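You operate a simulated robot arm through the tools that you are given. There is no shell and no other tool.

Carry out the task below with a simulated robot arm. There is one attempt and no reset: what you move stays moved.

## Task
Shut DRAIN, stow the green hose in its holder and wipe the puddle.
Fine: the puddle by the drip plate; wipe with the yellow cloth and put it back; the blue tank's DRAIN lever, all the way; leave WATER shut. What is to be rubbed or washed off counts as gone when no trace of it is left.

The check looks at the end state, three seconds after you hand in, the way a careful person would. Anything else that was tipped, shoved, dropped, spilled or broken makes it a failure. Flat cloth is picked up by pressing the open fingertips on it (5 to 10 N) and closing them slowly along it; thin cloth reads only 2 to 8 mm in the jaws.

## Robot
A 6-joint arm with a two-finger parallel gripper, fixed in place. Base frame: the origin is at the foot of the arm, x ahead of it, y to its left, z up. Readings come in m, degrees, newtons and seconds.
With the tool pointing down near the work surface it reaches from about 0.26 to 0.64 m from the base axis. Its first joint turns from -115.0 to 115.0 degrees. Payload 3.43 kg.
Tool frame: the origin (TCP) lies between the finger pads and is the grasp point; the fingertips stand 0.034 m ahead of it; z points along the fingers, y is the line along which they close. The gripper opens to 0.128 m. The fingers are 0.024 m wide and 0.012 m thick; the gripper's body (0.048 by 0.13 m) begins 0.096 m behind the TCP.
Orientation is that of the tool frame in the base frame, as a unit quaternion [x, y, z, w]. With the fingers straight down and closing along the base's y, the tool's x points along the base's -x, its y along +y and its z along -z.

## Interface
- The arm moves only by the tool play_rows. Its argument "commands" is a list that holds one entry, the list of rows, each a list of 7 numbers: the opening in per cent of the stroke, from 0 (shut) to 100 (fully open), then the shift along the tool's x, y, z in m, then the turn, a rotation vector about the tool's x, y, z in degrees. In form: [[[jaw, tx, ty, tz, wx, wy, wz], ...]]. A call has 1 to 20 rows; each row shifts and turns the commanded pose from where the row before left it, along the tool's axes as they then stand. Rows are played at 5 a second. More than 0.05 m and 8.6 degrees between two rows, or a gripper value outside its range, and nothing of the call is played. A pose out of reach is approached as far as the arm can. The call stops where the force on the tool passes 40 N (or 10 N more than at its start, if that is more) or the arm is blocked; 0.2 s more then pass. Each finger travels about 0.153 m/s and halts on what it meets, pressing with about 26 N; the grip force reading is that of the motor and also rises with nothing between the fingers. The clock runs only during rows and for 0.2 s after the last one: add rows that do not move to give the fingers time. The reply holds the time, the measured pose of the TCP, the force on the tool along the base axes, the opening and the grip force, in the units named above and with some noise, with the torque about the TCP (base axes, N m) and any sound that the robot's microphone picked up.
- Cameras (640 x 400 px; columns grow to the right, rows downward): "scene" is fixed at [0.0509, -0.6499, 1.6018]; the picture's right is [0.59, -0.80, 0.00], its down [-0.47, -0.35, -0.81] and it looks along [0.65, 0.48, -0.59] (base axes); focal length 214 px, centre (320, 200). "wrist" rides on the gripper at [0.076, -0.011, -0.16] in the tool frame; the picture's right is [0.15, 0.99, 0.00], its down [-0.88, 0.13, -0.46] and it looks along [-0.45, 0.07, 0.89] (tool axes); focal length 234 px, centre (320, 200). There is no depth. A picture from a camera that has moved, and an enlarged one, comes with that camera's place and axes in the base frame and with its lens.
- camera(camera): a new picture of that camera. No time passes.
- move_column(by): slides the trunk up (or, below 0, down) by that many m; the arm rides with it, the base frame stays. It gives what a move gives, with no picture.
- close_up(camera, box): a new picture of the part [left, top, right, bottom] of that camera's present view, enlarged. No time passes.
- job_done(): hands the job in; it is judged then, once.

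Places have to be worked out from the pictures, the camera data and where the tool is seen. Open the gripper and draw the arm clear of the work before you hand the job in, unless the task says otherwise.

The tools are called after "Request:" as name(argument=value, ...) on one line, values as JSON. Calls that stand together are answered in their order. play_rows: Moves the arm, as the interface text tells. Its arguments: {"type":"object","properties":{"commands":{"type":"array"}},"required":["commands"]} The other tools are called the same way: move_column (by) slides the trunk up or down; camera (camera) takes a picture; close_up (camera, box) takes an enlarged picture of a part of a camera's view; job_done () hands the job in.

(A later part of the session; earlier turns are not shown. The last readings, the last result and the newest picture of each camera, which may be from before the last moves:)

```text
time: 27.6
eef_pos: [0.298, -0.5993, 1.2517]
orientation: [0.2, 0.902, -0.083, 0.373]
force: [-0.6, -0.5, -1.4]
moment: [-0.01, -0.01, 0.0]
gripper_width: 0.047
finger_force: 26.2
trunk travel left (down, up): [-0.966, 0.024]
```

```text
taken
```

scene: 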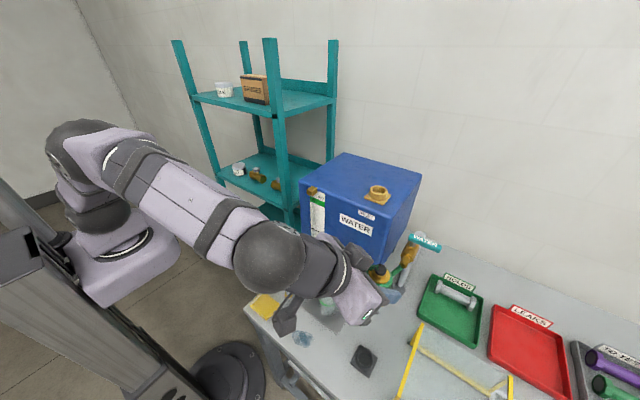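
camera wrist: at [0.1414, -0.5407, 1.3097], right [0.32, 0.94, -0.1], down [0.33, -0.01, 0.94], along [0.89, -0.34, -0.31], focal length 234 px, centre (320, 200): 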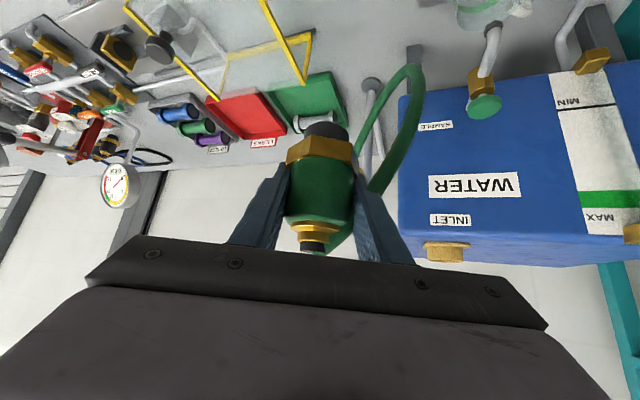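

All clear and the hose is draped toward the valve. I lower another 0.15 m to see the cup close to the plug.

Request:
play_rows(commands=[[[0, 0.0212, 0, 0.0212, 0, 0, 0], [0, 0.0212, 0, 0.0212, 0, 0, 0], [0, 0.0212, 0, 0.0212, 0, 0, 0], [0, 0.0212, 0, 0.0212, 0, 0, 0], [0, 0.0212, 0, 0.0212, 0, 0, 0], [0, 0, 0, 0, 0, 0, 0]]])

Request:
camera(camera="wrist")

Request:
camera(camera="scene")

Request:
close_up(camera="scene", box=[330, 280, 450, 380])

```text
time: 29.0
eef_pos: [0.2983, -0.5976, 1.1025]
orientation: [0.199, 0.902, -0.083, 0.374]
force: [0.1, -0.4, 0.1]
moment: [0.02, -0.01, -0.03]
gripper_width: 0.0468
finger_force: 25.8
trunk travel left (down, up): [-0.966, 0.024]
```

```text
taken
camera wrist: at [0.1429, -0.5392, 1.1603], right [0.32, 0.94, -0.1], down [0.33, -0.01, 0.94], along [0.89, -0.34, -0.31], focal length 234 px, centre (320, 200)
```

wrist: 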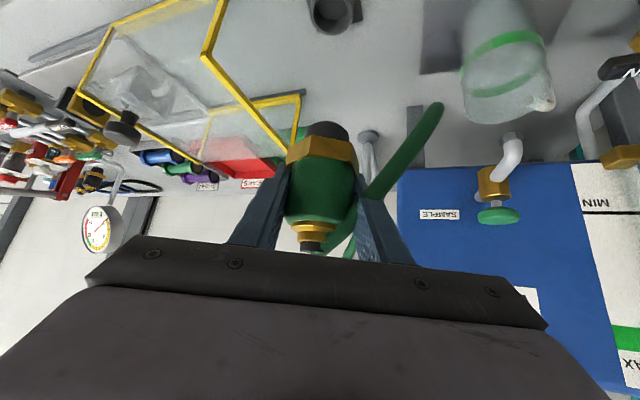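

```text
taken
```

scene: 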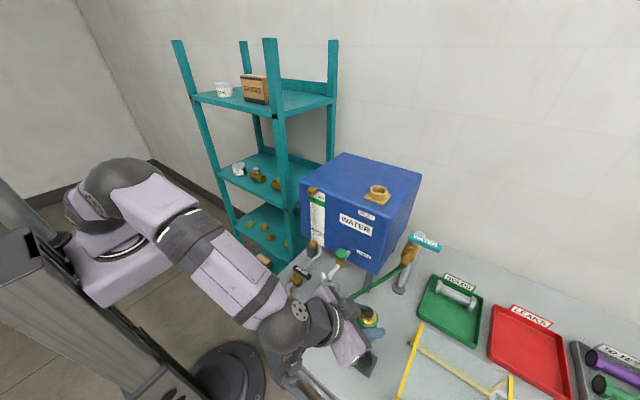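

```text
4.00 times, centred on (390, 330) of scene
camera zoom: at [0.0509, -0.6499, 1.6018], right [0.59, -0.8, 0.0], down [-0.47, -0.35, -0.81], along [0.65, 0.48, -0.59], focal length 858 px, centre (40, -320)
```

zoom: 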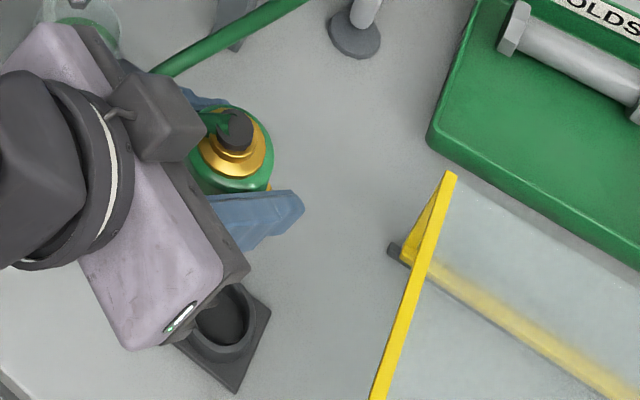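

The hose loop passes at roughly (0.42,−0.50), close to the beaker, so I want to check its route and the clearance before lowering further.

Request:
close_up(camera="wrist", box=[260, 60, 460, 260])

Request:
close_up(camera="scene", box=[300, 240, 440, 350])

Request:
close_up(camera="wrist", box=[270, 0, 370, 60])

```text
2.00 times, centred on (360, 160) of wrist
camera zoom: at [0.1429, -0.5392, 1.1603], right [0.32, 0.94, -0.1], down [0.33, -0.01, 0.94], along [0.89, -0.34, -0.31], focal length 468 px, centre (240, 280)
```

zoom: 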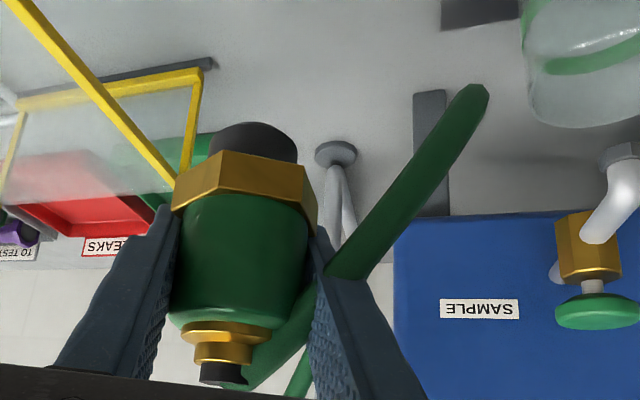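

```text
3.64 times, centred on (370, 295) of scene
camera zoom: at [0.0509, -0.6499, 1.6018], right [0.59, -0.8, 0.0], down [-0.47, -0.35, -0.81], along [0.65, 0.48, -0.59], focal length 780 px, centre (138, -146)
```

zoom: 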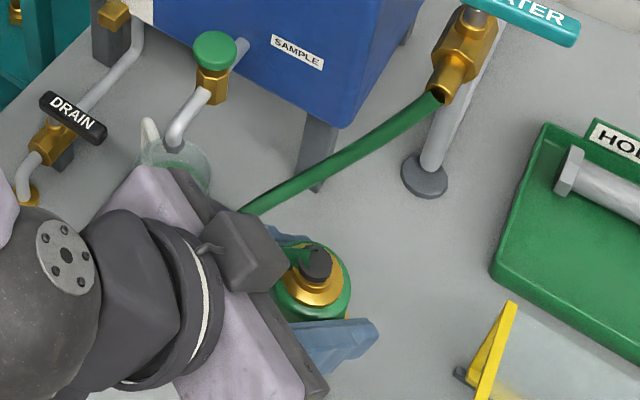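

```text
6.40 times, centred on (320, 30) of wrist
camera zoom: at [0.1429, -0.5392, 1.1603], right [0.32, 0.94, -0.1], down [0.33, -0.01, 0.94], along [0.89, -0.34, -0.31], focal length 1499 px, centre (320, 1288)
```

zoom: 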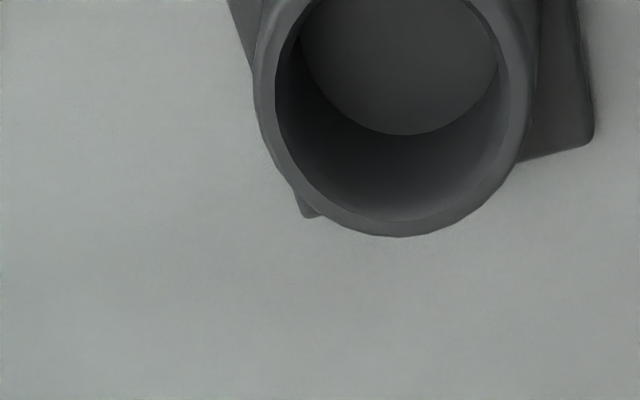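

The cup centre works out at about (0.315,−0.6135), rim z≈0.875, 22 mm deep and 40 mm inside, which suits the Ø28 mm spigot with the hex resting on the rim. I move above the cup centre and partway down, then recheck the hose against the beaker.

Request:
play_rows(commands=[[[0, 0.0172, -0.0025, 0.0231, 0, 0, 0], [0, 0.0172, -0.0025, 0.0231, 0, 0, 0], [0, 0.0172, -0.0023, 0.0231, 0, 0, 0], [0, 0, 0, 0, 0, 0, 0]]])

Request:
camera(camera="wrist")

Request:
close_up(camera="scene", box=[300, 240, 440, 380])

```text
time: 30.0
eef_pos: [0.3073, -0.6076, 1.0173]
orientation: [0.198, 0.902, -0.082, 0.374]
force: [1.5, 0.4, -1.7]
moment: [-0.02, -0.03, -0.02]
gripper_width: 0.047
finger_force: 26.1
trunk travel left (down, up): [-0.966, 0.024]
```

```text
taken
camera wrist: at [0.1521, -0.5498, 1.0752], right [0.32, 0.94, -0.1], down [0.33, -0.01, 0.94], along [0.89, -0.34, -0.31], focal length 234 px, centre (320, 200)
```

wrist: 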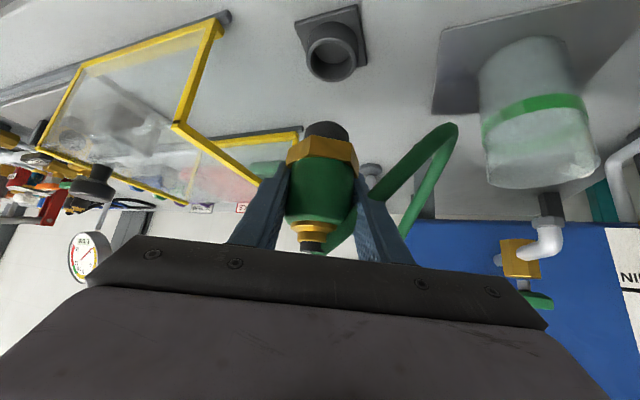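

```text
2.86 times, centred on (370, 310) of scene
camera zoom: at [0.0509, -0.6499, 1.6018], right [0.59, -0.8, 0.0], down [-0.47, -0.35, -0.81], along [0.65, 0.48, -0.59], focal length 613 px, centre (177, -114)
```

zoom: 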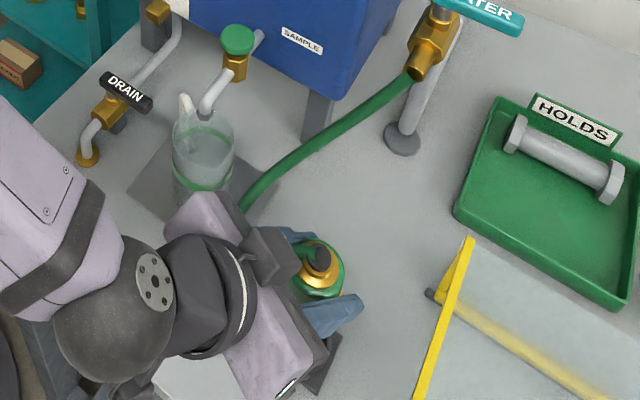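

The hose loop's apex is about (0.385,−0.50,0.92), roughly 2 cm from the beaker's edge. Before going lower I turn the plug about the vertical by −20° (clockwise from above) to swing the hose exit toward the valve and away from the beaker.

Request:
play_rows(commands=[[[0, 0, 0, 0, 4.71, 0, 4.71], [0, 0, 0, 0, 4.71, 0, 4.71], [0, 0, 0, 0, 4.71, 0, 4.71], [0, 0, 0, 0, 0, 0, 0]]])

Request:
camera(camera="wrist")

Request:
close_up(camera="scene", box=[300, 240, 440, 380])

```text
time: 31.0
eef_pos: [0.3065, -0.6098, 1.0159]
orientation: [0.353, 0.854, -0.146, 0.353]
force: [-1.0, 0.4, -1.7]
moment: [0.0, 0.01, -0.04]
gripper_width: 0.0469
finger_force: 26.3
trunk travel left (down, up): [-0.966, 0.024]
```

```text
taken
camera wrist: at [0.1806, -0.5015, 1.0749], right [0.63, 0.77, -0.1], down [0.3, -0.12, 0.94], along [0.72, -0.62, -0.31], focal length 234 px, centre (320, 200)
```

wrist: 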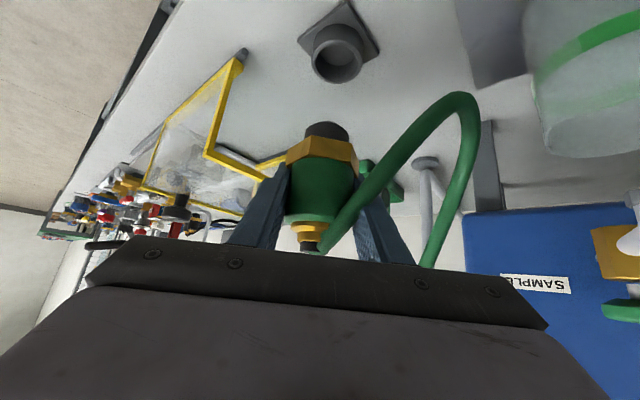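

```text
2.86 times, centred on (370, 310) of scene
camera zoom: at [0.0509, -0.6499, 1.6018], right [0.59, -0.8, 0.0], down [-0.47, -0.35, -0.81], along [0.65, 0.48, -0.59], focal length 613 px, centre (177, -114)
```

zoom: 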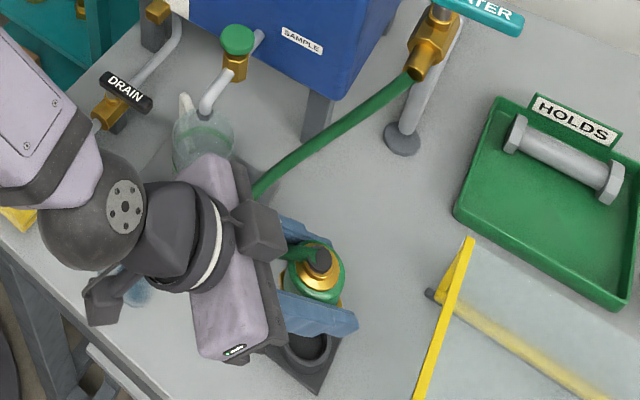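

Good: the loop moved about 2 cm further from the beaker. I align over the cup centre and lower to TCP z≈0.96, so the spigot tip is at about 0.907, just above the rim.

Request:
play_rows(commands=[[[0, 0.0076, 0.0015, 0.013, 0, 0, 0], [0, 0.0076, 0.0015, 0.013, 0, 0, 0], [0, 0.0092, 0, 0.0092, 0, 0, 0], [0, 0.0092, 0, 0.0092, 0, 0, 0], [0, 0, 0, 0, 0, 0, 0]]])

Request:
camera(camera="wrist")

Request:
close_up(camera="scene", box=[300, 240, 440, 380])

Request:
close_up(camera="wrist", box=[280, 0, 400, 160])

```text
time: 32.2
eef_pos: [0.3132, -0.6126, 0.9601]
orientation: [0.353, 0.854, -0.146, 0.353]
force: [0.5, -0.2, -1.4]
moment: [0.0, 0.0, -0.01]
gripper_width: 0.0471
finger_force: 26.2
trunk travel left (down, up): [-0.966, 0.024]
```

```text
taken
camera wrist: at [0.1876, -0.5051, 1.0197], right [0.63, 0.77, -0.1], down [0.3, -0.12, 0.94], along [0.72, -0.62, -0.31], focal length 234 px, centre (320, 200)
```

wrist: 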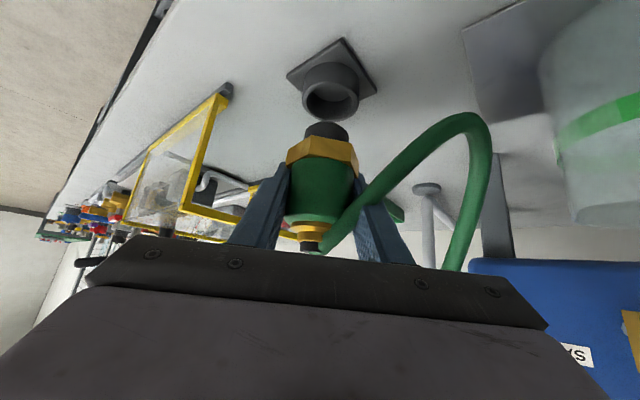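

```text
2.86 times, centred on (370, 310) of scene
camera zoom: at [0.0509, -0.6499, 1.6018], right [0.59, -0.8, 0.0], down [-0.47, -0.35, -0.81], along [0.65, 0.48, -0.59], focal length 613 px, centre (177, -114)
```

zoom: 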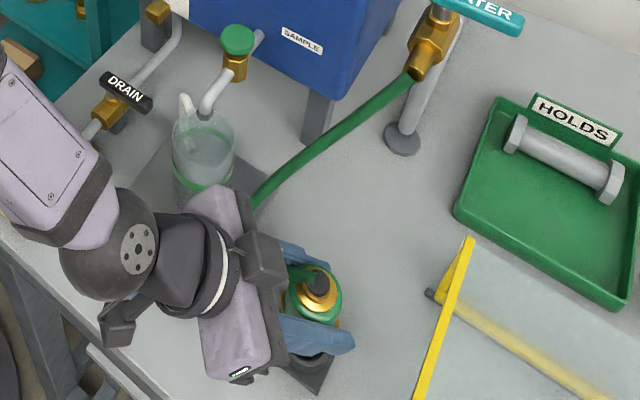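

```text
2.50 times, centred on (340, 80) of wrist
camera zoom: at [0.1876, -0.5051, 1.0197], right [0.63, 0.77, -0.1], down [0.3, -0.12, 0.94], along [0.72, -0.62, -0.31], focal length 585 px, centre (270, 500)
```

zoom: 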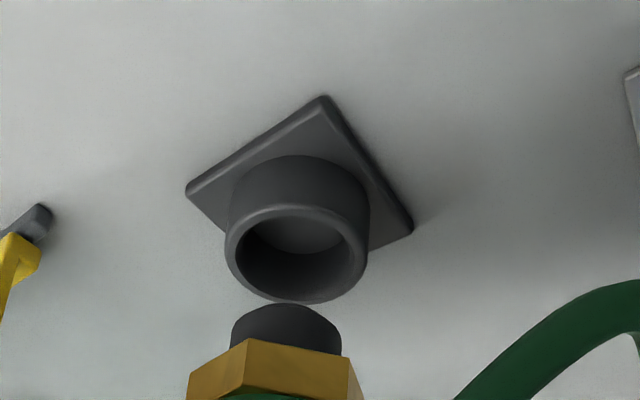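

The plug hangs just above the cup. The spigot looks wider than I assumed, at about 36 mm against about 39 mm for the cup, so I need a precise measurement before inserting.

Request:
close_up(camera="wrist", box=[295, 55, 375, 155])

Request:
close_up(camera="scene", box=[350, 315, 400, 385])

```text
4.00 times, centred on (335, 105) of wrist
camera zoom: at [0.1876, -0.5051, 1.0197], right [0.63, 0.77, -0.1], down [0.3, -0.12, 0.94], along [0.72, -0.62, -0.31], focal length 937 px, centre (260, 580)
```

zoom: 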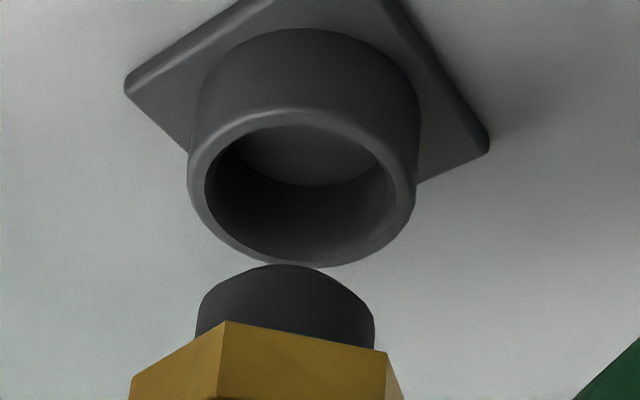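

```text
5.71 times, centred on (375, 350) of scene
camera zoom: at [0.0509, -0.6499, 1.6018], right [0.59, -0.8, 0.0], down [-0.47, -0.35, -0.81], along [0.65, 0.48, -0.59], focal length 1226 px, centre (6, -657)
```

zoom: 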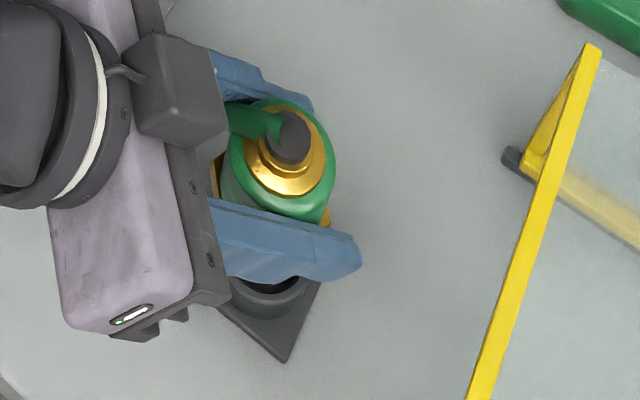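

Measured at higher zoom: spigot Ø≈36 mm, cup bore ≈41.5 mm, rim z≈0.876, cup centre ≈(0.313,−0.616). The plug axis is about 2 mm short in the forward direction. I apply that small correction and lower to just above the rim.

Request:
play_rows(commands=[[[0, -0.0013, -0.0008, 0.0013, 0, 0, 0], [0, 0.0071, 0, 0.0071, 0, 0, 0], [0, 0.0071, 0, 0.0071, 0, 0, 0], [0, 0.0057, 0, 0.0057, 0, 0, 0], [0, 0, 0, 0, 0, 0, 0]]])

Request:
close_up(camera="wrist", box=[280, 70, 380, 170])

Request:
camera(camera="wrist")

Request:
close_up(camera="scene", box=[300, 240, 440, 380])

```text
time: 33.4
eef_pos: [0.3155, -0.616, 0.9324]
orientation: [0.352, 0.854, -0.147, 0.354]
force: [0.3, 0.1, -0.7]
moment: [0.01, 0.0, 0.0]
gripper_width: 0.0469
finger_force: 25.7
trunk travel left (down, up): [-0.966, 0.024]
```

```text
4.00 times, centred on (330, 120) of wrist
camera zoom: at [0.1896, -0.5072, 0.9919], right [0.63, 0.77, -0.1], down [0.3, -0.12, 0.94], along [0.72, -0.62, -0.31], focal length 937 px, centre (280, 520)
```

zoom: 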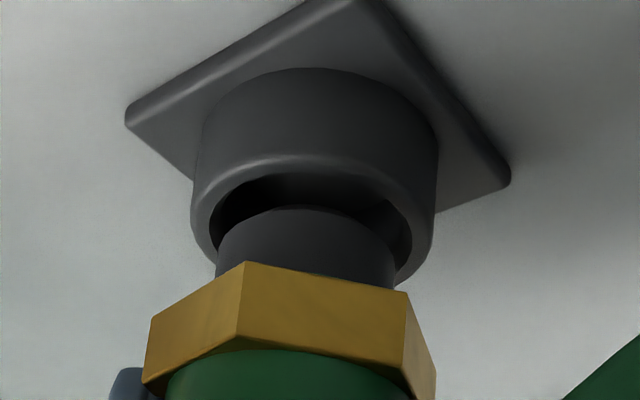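

```text
taken
camera wrist: at [0.1896, -0.5072, 0.9919], right [0.63, 0.77, -0.1], down [0.3, -0.12, 0.94], along [0.72, -0.62, -0.31], focal length 234 px, centre (320, 200)
```

wrist: 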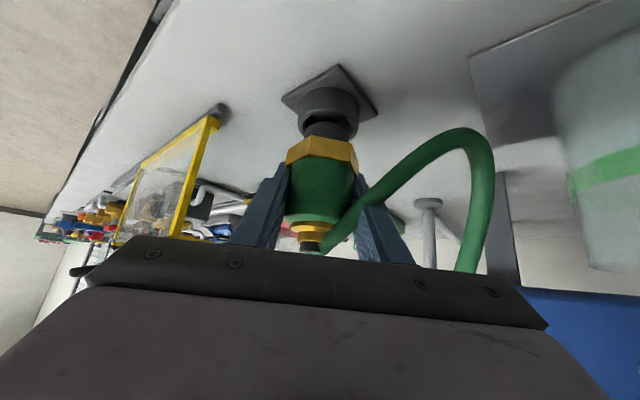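

```text
2.86 times, centred on (370, 310) of scene
camera zoom: at [0.0509, -0.6499, 1.6018], right [0.59, -0.8, 0.0], down [-0.47, -0.35, -0.81], along [0.65, 0.48, -0.59], focal length 613 px, centre (177, -114)
```

zoom: 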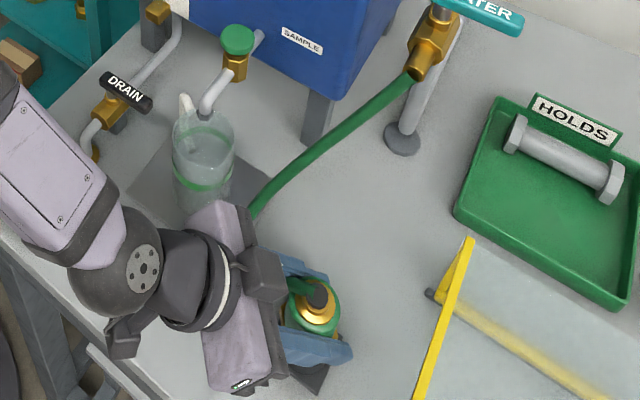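

Laterally the spigot and bore line up to within about 1 mm. I take a fine scene close-up to verify the fore-aft alignment.

Request:
close_up(camera="scene", box=[345, 325, 395, 375])

```text
8.00 times, centred on (370, 350) of scene
camera zoom: at [0.0509, -0.6499, 1.6018], right [0.59, -0.8, 0.0], down [-0.47, -0.35, -0.81], along [0.65, 0.48, -0.59], focal length 1716 px, centre (-80, -1000)
```

zoom: 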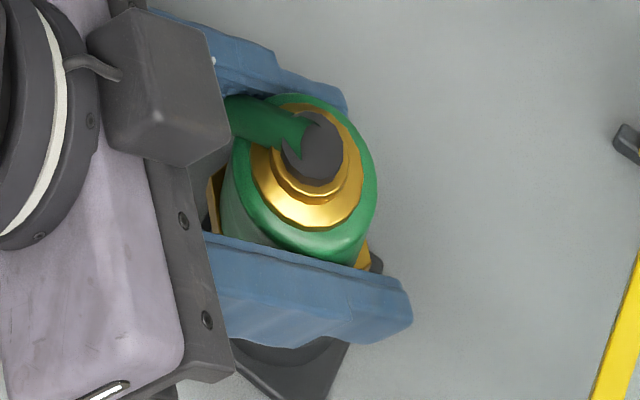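

Both views agree that plug and cup are concentric within about 2 mm. I lower in small steps, reading the force.

Request:
play_rows(commands=[[[0, 0.0021, 0, 0.0021, 0, 0, 0], [0, 0.0021, 0, 0.0021, 0, 0, 0], [0, 0.0021, 0, 0.0021, 0, 0, 0], [0, 0, 0, 0, 0, 0, 0]]])

Request:
close_up(camera="wrist", box=[280, 70, 380, 170])

```text
time: 34.4
eef_pos: [0.3159, -0.6156, 0.9235]
orientation: [0.353, 0.854, -0.146, 0.353]
force: [3.0, -3.1, -0.8]
moment: [-0.22, -0.15, -0.01]
gripper_width: 0.047
finger_force: 25.9
trunk travel left (down, up): [-0.966, 0.024]
```

```text
4.00 times, centred on (330, 120) of wrist
camera zoom: at [0.1901, -0.5078, 0.9821], right [0.63, 0.77, -0.1], down [0.3, -0.12, 0.95], along [0.72, -0.62, -0.31], focal length 937 px, centre (280, 520)
```

zoom: 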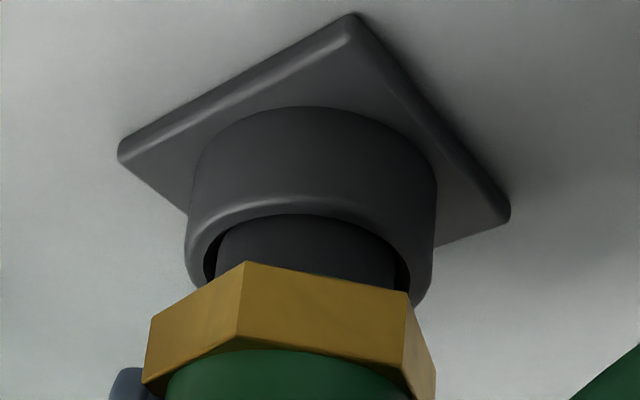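

The spigot is entering the cup; a 4 N forward push from the near wall says I'm about 2 mm short. I shift forward 2 mm and continue down.

Request:
play_rows(commands=[[[0, -0.0014, 0, 0.0014, 0, 0, 0], [0, 0.0021, 0, 0.0021, 0, 0, 0], [0, 0.0021, 0, 0.0021, 0, 0, 0], [0, 0, 0, 0, 0, 0, 0]]])

Request:
close_up(camera="wrist", box=[280, 70, 380, 170])

```text
time: 35.4
eef_pos: [0.3164, -0.6161, 0.916]
orientation: [0.354, 0.854, -0.146, 0.353]
force: [-0.6, 0.7, -1.6]
moment: [0.0, -0.01, 0.0]
gripper_width: 0.047
finger_force: 25.9
trunk travel left (down, up): [-0.966, 0.024]
```

```text
4.00 times, centred on (330, 120) of wrist
camera zoom: at [0.1904, -0.5084, 0.9756], right [0.63, 0.77, -0.1], down [0.3, -0.12, 0.94], along [0.72, -0.62, -0.31], focal length 937 px, centre (280, 520)
```

zoom: 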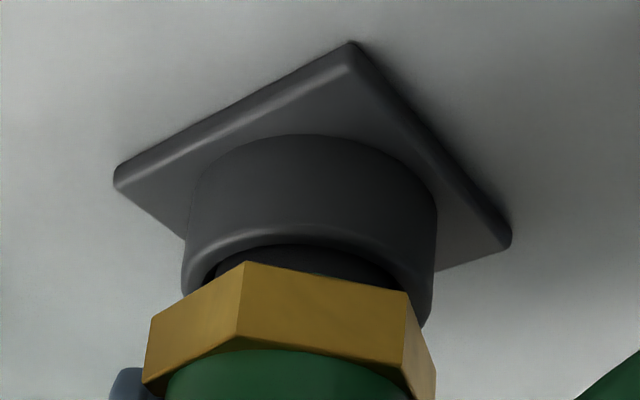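

Force dropped to near zero and the spigot slides freely in the cup. I keep lowering in small steps until it seats.

Request:
play_rows(commands=[[[0, 0.0021, 0, 0.0021, 0, 0, 0], [0, 0.0021, 0, 0.0021, 0, 0, 0], [0, 0, 0, 0, 0, 0, 0]]])

Request:
close_up(camera="wrist", box=[280, 70, 380, 170])

Request:
close_up(camera="scene", box=[300, 240, 440, 380])

```text
time: 36.2
eef_pos: [0.3152, -0.6163, 0.9117]
orientation: [0.352, 0.854, -0.146, 0.354]
force: [0.3, -0.2, 0.7]
moment: [0.0, -0.03, 0.01]
gripper_width: 0.0469
finger_force: 25.9
trunk travel left (down, up): [-0.966, 0.024]
```

```text
4.00 times, centred on (330, 120) of wrist
camera zoom: at [0.1903, -0.5087, 0.9705], right [0.63, 0.77, -0.1], down [0.3, -0.12, 0.94], along [0.72, -0.62, -0.31], focal length 937 px, centre (280, 520)
```

zoom: 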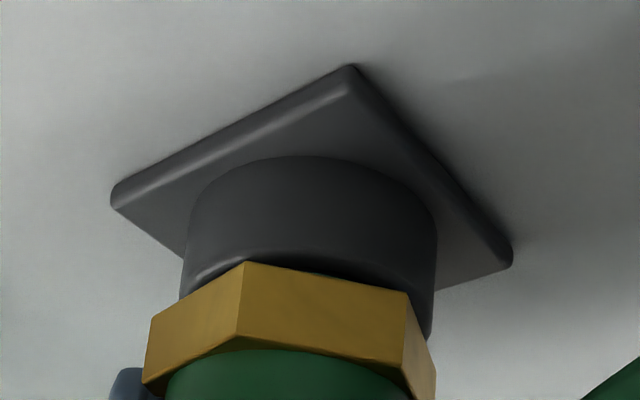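

```text
2.86 times, centred on (370, 310) of scene
camera zoom: at [0.0509, -0.6499, 1.6018], right [0.59, -0.8, 0.0], down [-0.47, -0.35, -0.81], along [0.65, 0.48, -0.59], focal length 613 px, centre (177, -114)
```

zoom: 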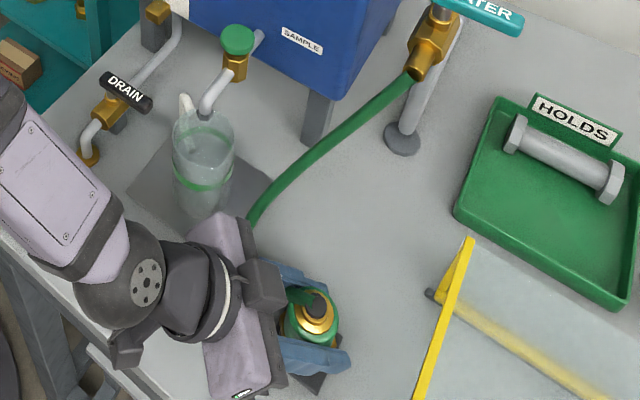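

The hex is a few millimetres above the rim. I go down 2 mm at a time until contact force shows.

Request:
play_rows(commands=[[[0, 0.0014, 0, 0.0014, 0, 0, 0], [0, 0.0014, 0, 0.0014, 0, 0, 0], [0, 0, 0, 0, 0, 0, 0]]])

Request:
play_rows(commands=[[[0, 0.0011, 0, 0.0011, 0, 0, 0], [0, 0, 0, 0, 0, 0, 0]]])

Request:
close_up(camera="wrist", box=[280, 70, 380, 170])

```text
time: 37.0
eef_pos: [0.3167, -0.6168, 0.9083]
orientation: [0.353, 0.853, -0.147, 0.355]
force: [0.6, -0.7, 6.3]
moment: [0.13, 0.11, 0.02]
gripper_width: 0.0468
finger_force: 25.6
trunk travel left (down, up): [-0.966, 0.024]
```

```text
time: 37.6
eef_pos: [0.3158, -0.616, 0.9081]
orientation: [0.352, 0.853, -0.148, 0.355]
force: [-0.5, -1.3, 13.3]
moment: [0.3, 0.15, 0.04]
gripper_width: 0.0469
finger_force: 26.2
trunk travel left (down, up): [-0.966, 0.024]
```

```text
4.00 times, centred on (330, 120) of wrist
camera zoom: at [0.1902, -0.5083, 0.9667], right [0.63, 0.77, -0.11], down [0.3, -0.12, 0.95], along [0.72, -0.62, -0.31], focal length 937 px, centre (280, 520)
```

zoom: 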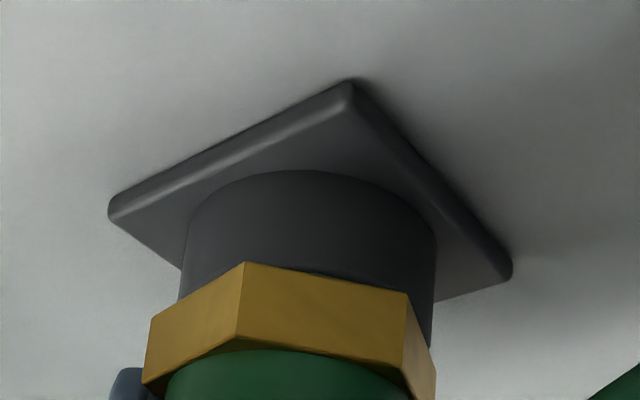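

The plug is seated: 13 N upward at z=0.908, with the hex on the rim. I relieve the press by 1.5 mm and open the fingers modestly to avoid nudging the hose.

Request:
play_rows(commands=[[[0, -0.0012, 0, -0.0012, 0, 0, 0], [0, 0, 0, 0, 0, 0, 0]]])

Request:
play_rows(commands=[[[40, 0, 0, 0, 0, 0, 0], [45, 0, 0, 0, 0, 0, 0], [50, 0, 0, 0, 0, 0, 0], [50, 0, 0, 0, 0, 0, 0]]])

Request:
camera(camera="wrist")

Request:
close_up(camera="scene", box=[300, 240, 440, 380])

```text
time: 38.2
eef_pos: [0.3157, -0.6164, 0.9089]
orientation: [0.353, 0.853, -0.146, 0.355]
force: [0.5, -4.7, 11.5]
moment: [0.04, -0.03, 0.01]
gripper_width: 0.0472
finger_force: 25.7
trunk travel left (down, up): [-0.966, 0.024]
```

```text
time: 39.2
eef_pos: [0.3165, -0.616, 0.9081]
orientation: [0.353, 0.854, -0.146, 0.353]
force: [-0.4, 0.2, 1.0]
moment: [0.02, 0.02, -0.02]
gripper_width: 0.0639
finger_force: 0.0
trunk travel left (down, up): [-0.966, 0.024]
```

```text
taken
camera wrist: at [0.1907, -0.5082, 0.9661], right [0.63, 0.77, -0.1], down [0.3, -0.12, 0.94], along [0.72, -0.62, -0.31], focal length 234 px, centre (320, 200)
```

wrist: 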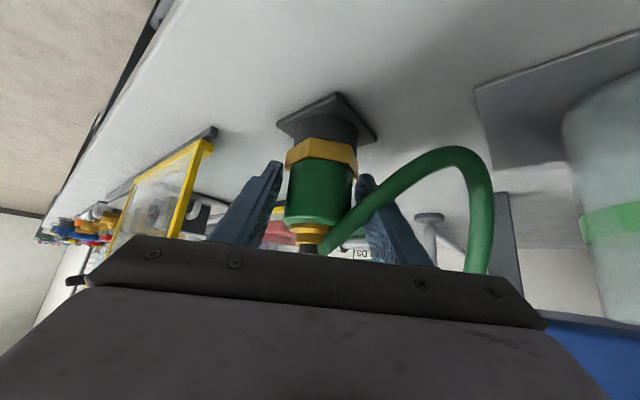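

```text
2.86 times, centred on (370, 310) of scene
camera zoom: at [0.0509, -0.6499, 1.6018], right [0.59, -0.8, 0.0], down [-0.47, -0.35, -0.81], along [0.65, 0.48, -0.59], focal length 613 px, centre (177, -114)
```

zoom: 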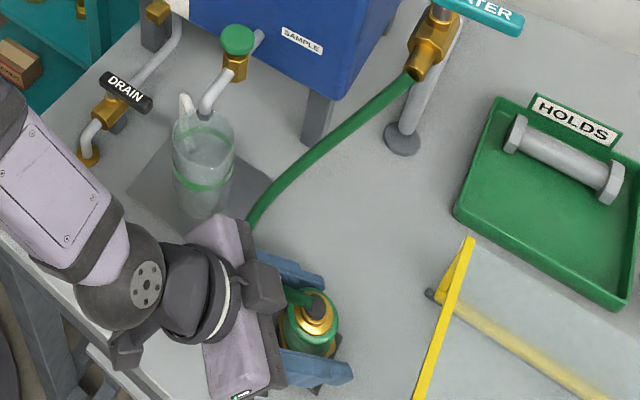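

Released cleanly; the plug stands upright in the cup. The hose lies below the right finger, so I withdraw straight back along the tool axis.

Request:
play_rows(commands=[[[50, 0, 0, -0.012, 0, 0, 0], [50, 0, 0, -0.015, 0, 0, 0], [50, 0, 0, -0.02, 0, 0, 0], [50, 0, 0, -0.025, 0, 0, 0], [50, 0, 0, -0.03, 0, 0, 0], [50, 0, 0, -0.03, 0, 0, 0]]])

Request:
camera(camera="wrist")

Request:
close_up(camera="scene", box=[300, 240, 440, 380])

```text
time: 40.6
eef_pos: [0.2491, -0.5499, 1.0004]
orientation: [0.354, 0.853, -0.146, 0.354]
force: [0.0, 0.7, -0.5]
moment: [0.01, -0.02, -0.01]
gripper_width: 0.0638
finger_force: 0.1
trunk travel left (down, up): [-0.966, 0.024]
```

```text
taken
camera wrist: at [0.1241, -0.4417, 1.0591], right [0.63, 0.77, -0.1], down [0.3, -0.12, 0.95], along [0.72, -0.62, -0.31], focal length 234 px, centre (320, 200)
```

wrist: 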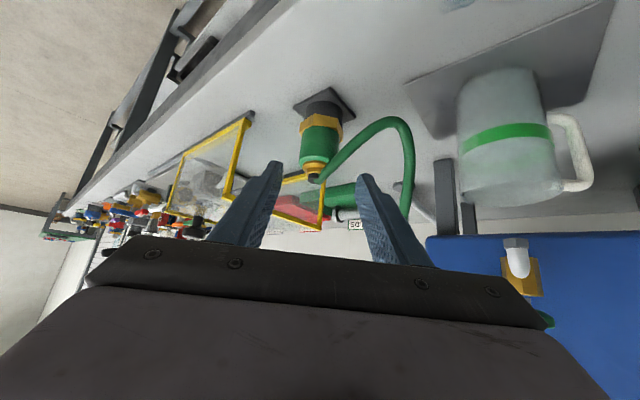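

```text
2.86 times, centred on (370, 310) of scene
camera zoom: at [0.0509, -0.6499, 1.6018], right [0.59, -0.8, 0.0], down [-0.47, -0.35, -0.81], along [0.65, 0.48, -0.59], focal length 613 px, centre (177, -114)
```

zoom: 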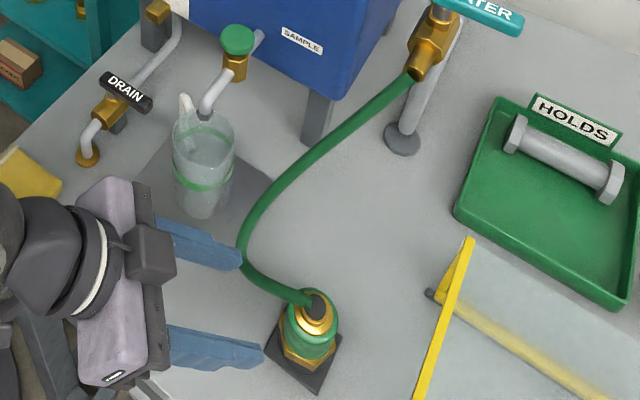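

The hose end is stowed upright in its holder and the arm is free of it. I back off further, then bring the tool to vertical with the default yaw for the cloth work.

Request:
play_rows(commands=[[[50, 0, 0, -0.04, 0, 0, 0], [50, 0, 0, -0.04, 0, 0, 0], [50, 0, 0, 0, 0, 7.5, 0], [50, 0, 0, 0, 0, 7.5, 0], [50, 0, 0, 0, 0, 7.5, 0], [50, 0, 0, 0, 0, 7.5, 0], [50, 0, 0, 0, 0, 7.5, 0], [50, 0, 0, 0, 0, 7.5, 0], [50, 0, 0, 0, 0, 0, -7.5], [50, 0, 0, 0, 0, 0, -7.5], [50, 0, 0, 0, 0, 0, -7.5], [50, 0, 0, 0, 0, 0, -7.5], [50, 0, 0, 0, 0, 0, -7.5], [50, 0, 0, 0, 0, 0, -7.5]]])

Request:
camera(camera="wrist")

Request:
camera(camera="scene")

```text
time: 43.6
eef_pos: [0.2092, -0.5101, 1.0578]
orientation: [-0.001, 1.0, 0.0, 0.0]
force: [0.0, -0.9, -0.9]
moment: [0.04, -0.03, 0.01]
gripper_width: 0.0641
finger_force: 0.1
trunk travel left (down, up): [-0.966, 0.024]
```

```text
taken
camera wrist: at [0.1343, -0.5236, 1.2165], right [-0.15, 0.99, 0.0], down [0.88, 0.13, 0.46], along [0.45, 0.07, -0.89], focal length 234 px, centre (320, 200)
```

wrist: 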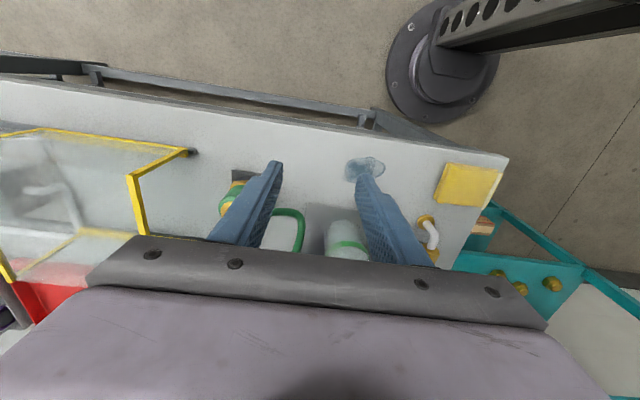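

```text
taken
```

scene: 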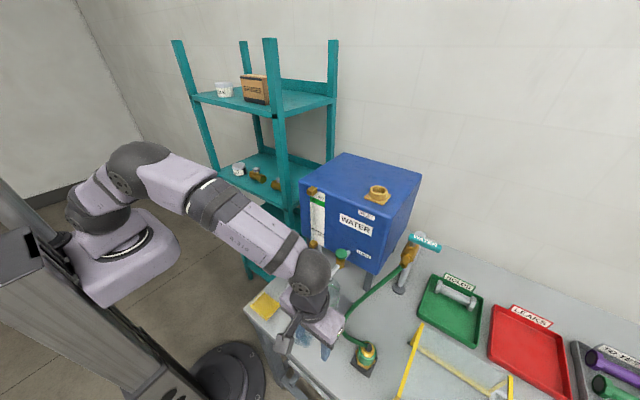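

I move over toward the cloth and look at it closely before picking it up.

Request:
play_rows(commands=[[[60, -0.002, 0.038, 0, 0, 0, 0], [60, -0.002, 0.038, 0, 0, 0, 0], [60, -0.002, 0.038, 0, 0, 0, 0], [60, -0.002, 0.038, 0, 0, 0, 0], [60, -0.002, 0.038, 0, 0, 0, 0], [60, 0, 0.02, 0, 0, 0, 0]]])

Request:
camera(camera="wrist")

Request:
close_up(camera="scene", box=[240, 280, 300, 330])

Request:
close_up(camera="scene", box=[300, 240, 440, 380])

```text
time: 45.0
eef_pos: [0.2182, -0.3014, 1.0582]
orientation: [-0.001, 1.0, -0.001, 0.0]
force: [-0.1, -0.3, 0.1]
moment: [0.0, 0.0, 0.0]
gripper_width: 0.0768
finger_force: 0.1
trunk travel left (down, up): [-0.966, 0.024]
```

```text
taken
camera wrist: at [0.143, -0.3137, 1.2171], right [-0.15, 0.99, 0.0], down [0.88, 0.13, 0.46], along [0.45, 0.07, -0.89], focal length 234 px, centre (320, 200)
```

wrist: 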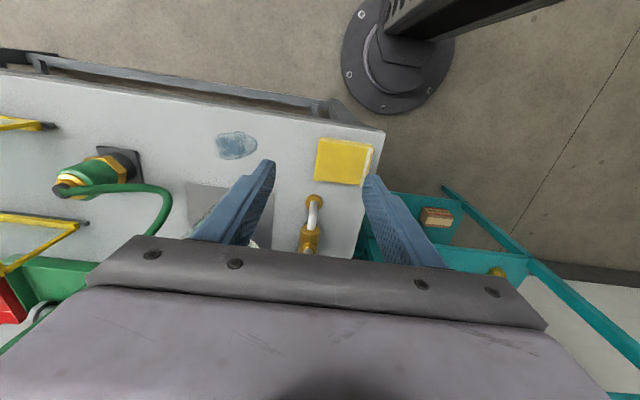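

```text
8.00 times, centred on (270, 305) of scene
camera zoom: at [0.0509, -0.6499, 1.6018], right [0.59, -0.8, 0.0], down [-0.47, -0.35, -0.81], along [0.65, 0.48, -0.59], focal length 1716 px, centre (720, -640)
```

zoom: 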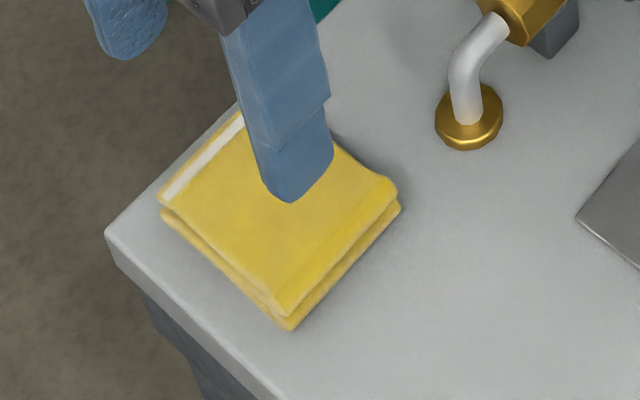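

```text
2.86 times, centred on (370, 310) of scene
camera zoom: at [0.0509, -0.6499, 1.6018], right [0.59, -0.8, 0.0], down [-0.47, -0.35, -0.81], along [0.65, 0.48, -0.59], focal length 613 px, centre (177, -114)
```

zoom: 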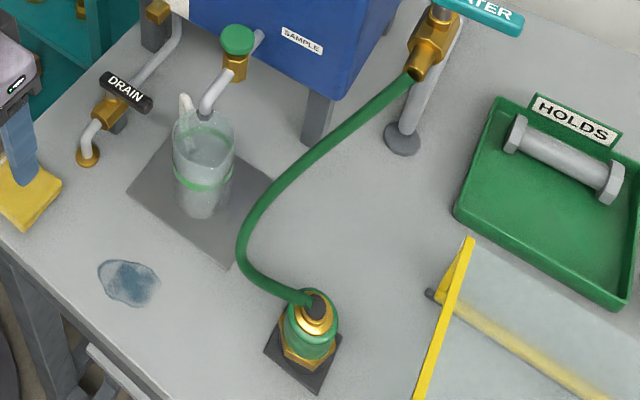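

The cloth is a folded yellow pad about 68×81 mm and roughly 13 mm thick, centred near (0.254,−0.259). I go above its centre with the fingers about 58 mm apart.

Request:
play_rows(commands=[[[45, -0.009, 0.0106, 0.0295, 0, 0, 0], [45, -0.009, 0.0106, 0.0295, 0, 0, 0], [45, -0.009, 0.0106, 0.0295, 0, 0, 0], [45, -0.009, 0.0106, 0.0295, 0, 0, 0], [45, 0, 0, 0, 0, 0, 0]]])

Request:
camera(camera="wrist")

Request:
close_up(camera="scene", box=[240, 270, 310, 330])

```text
time: 46.2
eef_pos: [0.2543, -0.2584, 0.9405]
orientation: [-0.001, 1.0, 0.0, 0.0]
force: [-0.1, -0.1, 0.4]
moment: [0.0, -0.03, 0.0]
gripper_width: 0.0577
finger_force: 0.1
trunk travel left (down, up): [-0.966, 0.024]
```

```text
taken
camera wrist: at [0.1795, -0.2713, 1.1003], right [-0.15, 0.99, 0.0], down [0.88, 0.13, 0.46], along [0.45, 0.07, -0.89], focal length 234 px, centre (320, 200)
```

wrist: 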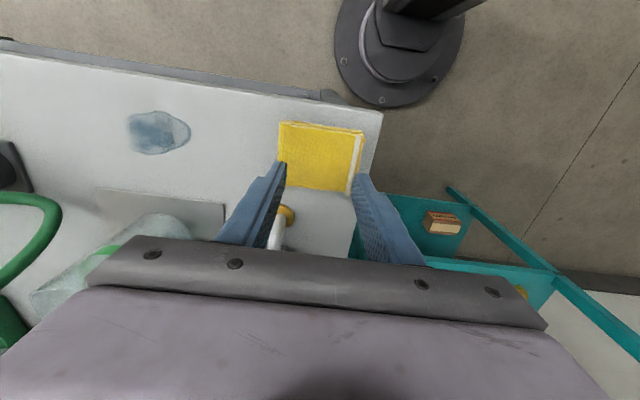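

```text
6.67 times, centred on (275, 300) of scene
camera zoom: at [0.0509, -0.6499, 1.6018], right [0.59, -0.8, 0.0], down [-0.47, -0.35, -0.81], along [0.65, 0.48, -0.59], focal length 1430 px, centre (620, -467)
```

zoom: 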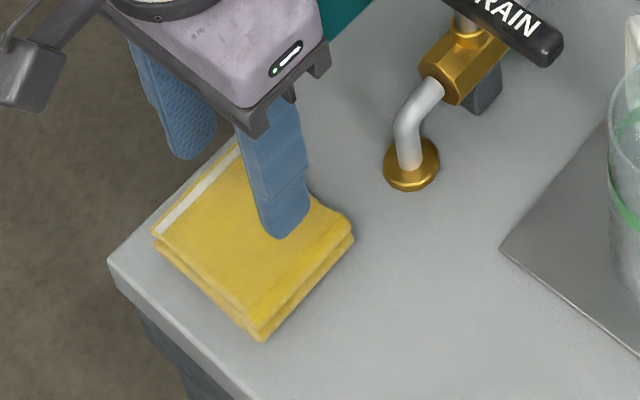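

I narrow the gap to about 45 mm so both tips land on the cloth, and descend to just above it.

Request:
play_rows(commands=[[[35, 0.001, 0, 0.012, 0, 0, 0], [35, 0, 0, 0.012, 0, 0, 0], [35, 0, 0, 0.01, 0, 0, 0], [35, 0, 0, 0.004, 0, 0, 0], [35, 0, 0, 0, 0, 0, 0]]])

Request:
play_rows(commands=[[[35, 0, 0, 0.003, 0, 0, 0], [35, 0, 0, 0.003, 0, 0, 0], [35, 0, 0, 0, 0, 0, 0]]])

```text
time: 47.1
eef_pos: [0.2544, -0.2582, 0.9095]
orientation: [0.0, 1.0, -0.001, 0.001]
force: [-1.5, 5.0, 23.5]
moment: [0.15, 0.06, -0.04]
gripper_width: 0.0449
finger_force: 0.1
trunk travel left (down, up): [-0.966, 0.024]
stopped in row 4: the force on the tool passed its limit at 42 N (the readings are from after the stop); the commanded pose is now the measured one
```

```text
time: 47.5
eef_pos: [0.2539, -0.2581, 0.9092]
orientation: [-0.002, 1.0, -0.002, 0.001]
force: [-3.2, 5.2, 32.3]
moment: [0.49, 0.22, -0.08]
gripper_width: 0.0447
finger_force: 0.1
trunk travel left (down, up): [-0.966, 0.024]
stopped in row 1: the force on the tool passed its limit at 46 N (the readings are from after the stop); the commanded pose is now the measured one
```

Contact came earlier than expected (tips at z≈0.8755, 30–40 N). I lift off at once to bring the force down and find the 5–10 N level.

Request:
play_rows(commands=[[[35, 0, 0, -0.002, 0, 0, 0], [35, 0, 0, -0.001, 0, 0, 0], [35, 0, 0, 0, 0, 0, 0]]])

Request:
camera(camera="wrist")

Request:
close_up(camera="scene", box=[240, 270, 310, 330])

```text
time: 48.3
eef_pos: [0.2552, -0.2587, 0.9108]
orientation: [-0.001, 1.0, -0.002, 0.002]
force: [-2.2, 1.3, 6.4]
moment: [0.2, 0.15, 0.1]
gripper_width: 0.0452
finger_force: 0.4
trunk travel left (down, up): [-0.966, 0.024]
```

```text
taken
camera wrist: at [0.1787, -0.2716, 1.069], right [-0.15, 0.99, 0.0], down [0.88, 0.13, 0.46], along [0.45, 0.06, -0.89], focal length 234 px, centre (320, 200)
```

wrist: 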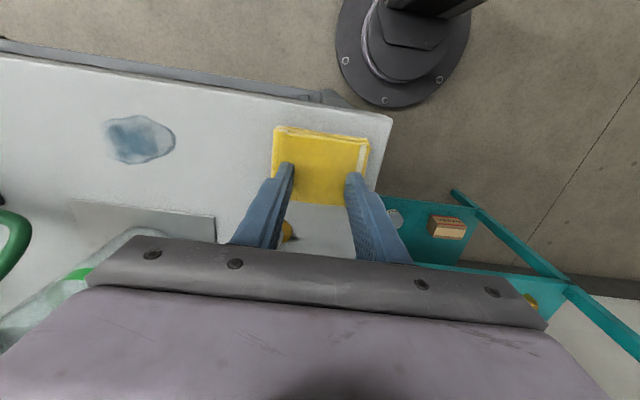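

```text
6.67 times, centred on (275, 300) of scene
camera zoom: at [0.0509, -0.6499, 1.6018], right [0.59, -0.8, 0.0], down [-0.47, -0.35, -0.81], along [0.65, 0.48, -0.59], focal length 1430 px, centre (620, -467)
```

zoom: 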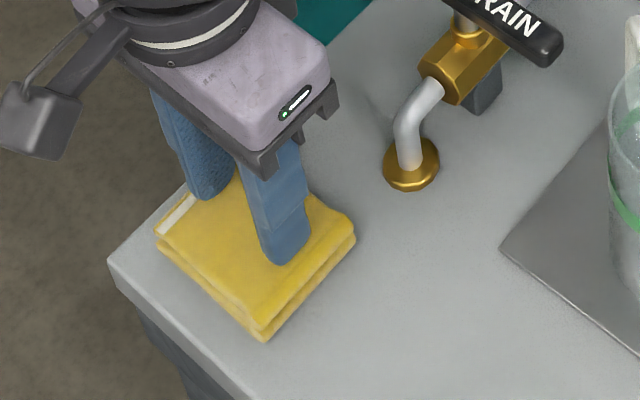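

Now it reads 6.4 N with the tips resting on the cloth, which is the right press. I close the fingers slowly along it.

Request:
play_rows(commands=[[[32, 0, 0, 0, 0, 0, 0], [29, 0, 0, 0, 0, 0, 0], [26, 0, 0, 0, 0, 0, 0], [23, 0, 0, 0, 0, 0, 0], [20, 0, 0, 0, 0, 0, 0], [17, 0, 0, 0, 0, 0, 0], [14, 0, 0, 0, 0, 0, 0], [11, 0, 0, 0, 0, 0, 0], [8, 0, 0, 0, 0, 0, 0], [5, 0, 0, 0, 0, 0, 0], [2, 0, 0, 0, 0, 0, 0], [0, 0, 0, 0, 0, 0, 0], [0, 0, 0, 0, 0, 0, 0]]])

Request:
camera(camera="wrist")

Request:
close_up(camera="scene", box=[240, 270, 310, 330])

```text
time: 51.1
eef_pos: [0.2553, -0.2605, 0.9099]
orientation: [-0.002, 1.0, -0.002, 0.0]
force: [0.1, 0.0, -0.2]
moment: [0.02, -0.03, 0.0]
gripper_width: 0.0
finger_force: 26.0
trunk travel left (down, up): [-0.966, 0.024]
```

```text
taken
camera wrist: at [0.1794, -0.2722, 1.0692], right [-0.15, 0.99, 0.0], down [0.88, 0.13, 0.46], along [0.45, 0.06, -0.89], focal length 234 px, centre (320, 200)
```

wrist: 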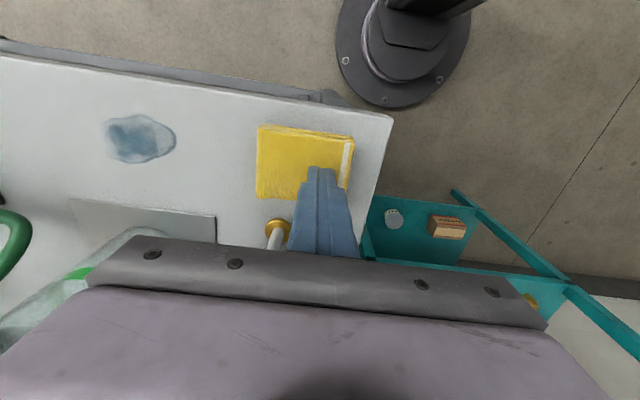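

```text
6.67 times, centred on (275, 300) of scene
camera zoom: at [0.0509, -0.6499, 1.6018], right [0.59, -0.8, 0.0], down [-0.47, -0.35, -0.81], along [0.65, 0.48, -0.59], focal length 1430 px, centre (620, -467)
```

zoom: 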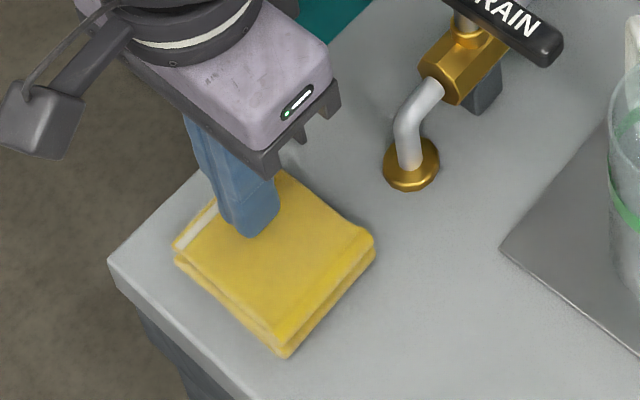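

The jaws closed to zero and the cloth merely slid about 2 cm toward −y as a firm pad. It is about 24 mm thick, so it has to be gripped by its sides. I rise, open fully and measure its present position.

Request:
play_rows(commands=[[[0, 0, 0, -0.02, 0, 0, 0], [30, 0, 0, -0.03, 0, 0, 0], [100, 0.03, 0, -0.03, 0, 0, 0], [100, 0.03, 0, -0.02, 0, 0, 0], [100, 0, 0, 0, 0, 0, 0], [100, 0, 0, 0, 0, 0, 0]]])

Request:
camera(camera="wrist")

Request:
close_up(camera="wrist", box=[240, 80, 400, 200])

Request:
close_up(camera="scene", box=[240, 280, 300, 330])

```text
time: 52.5
eef_pos: [0.1949, -0.2588, 1.0093]
orientation: [-0.001, 1.0, -0.001, 0.002]
force: [-0.4, -0.1, -0.3]
moment: [-0.03, 0.0, 0.03]
gripper_width: 0.128
finger_force: 0.1
trunk travel left (down, up): [-0.966, 0.024]
```

```text
taken
camera wrist: at [0.118, -0.2716, 1.1687], right [-0.15, 0.99, 0.0], down [0.88, 0.13, 0.46], along [0.45, 0.06, -0.89], focal length 234 px, centre (320, 200)
```

wrist: 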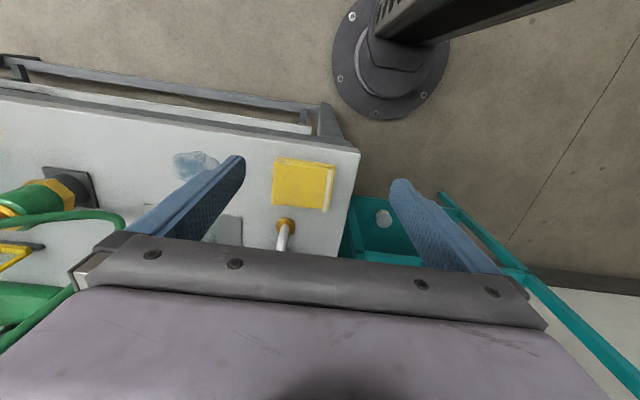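

```text
3.33 times, centred on (320, 140) of wrist
camera zoom: at [0.118, -0.2716, 1.1687], right [-0.15, 0.99, 0.0], down [0.88, 0.13, 0.46], along [0.45, 0.06, -0.89], focal length 781 px, centre (320, 400)
```

zoom: 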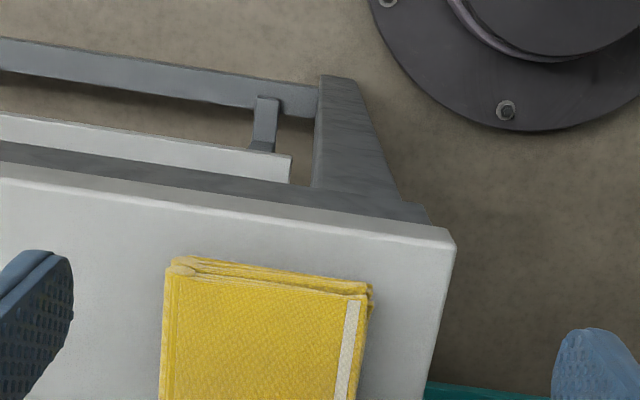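

```text
8.00 times, centred on (270, 305) of scene
camera zoom: at [0.0509, -0.6499, 1.6018], right [0.59, -0.8, 0.0], down [-0.47, -0.35, -0.81], along [0.65, 0.48, -0.59], focal length 1716 px, centre (720, -640)
```

zoom: 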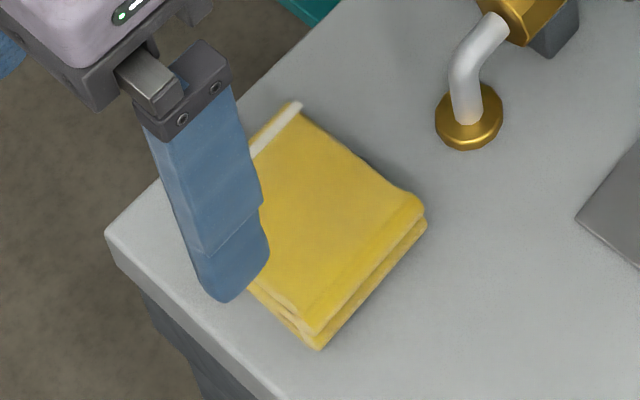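

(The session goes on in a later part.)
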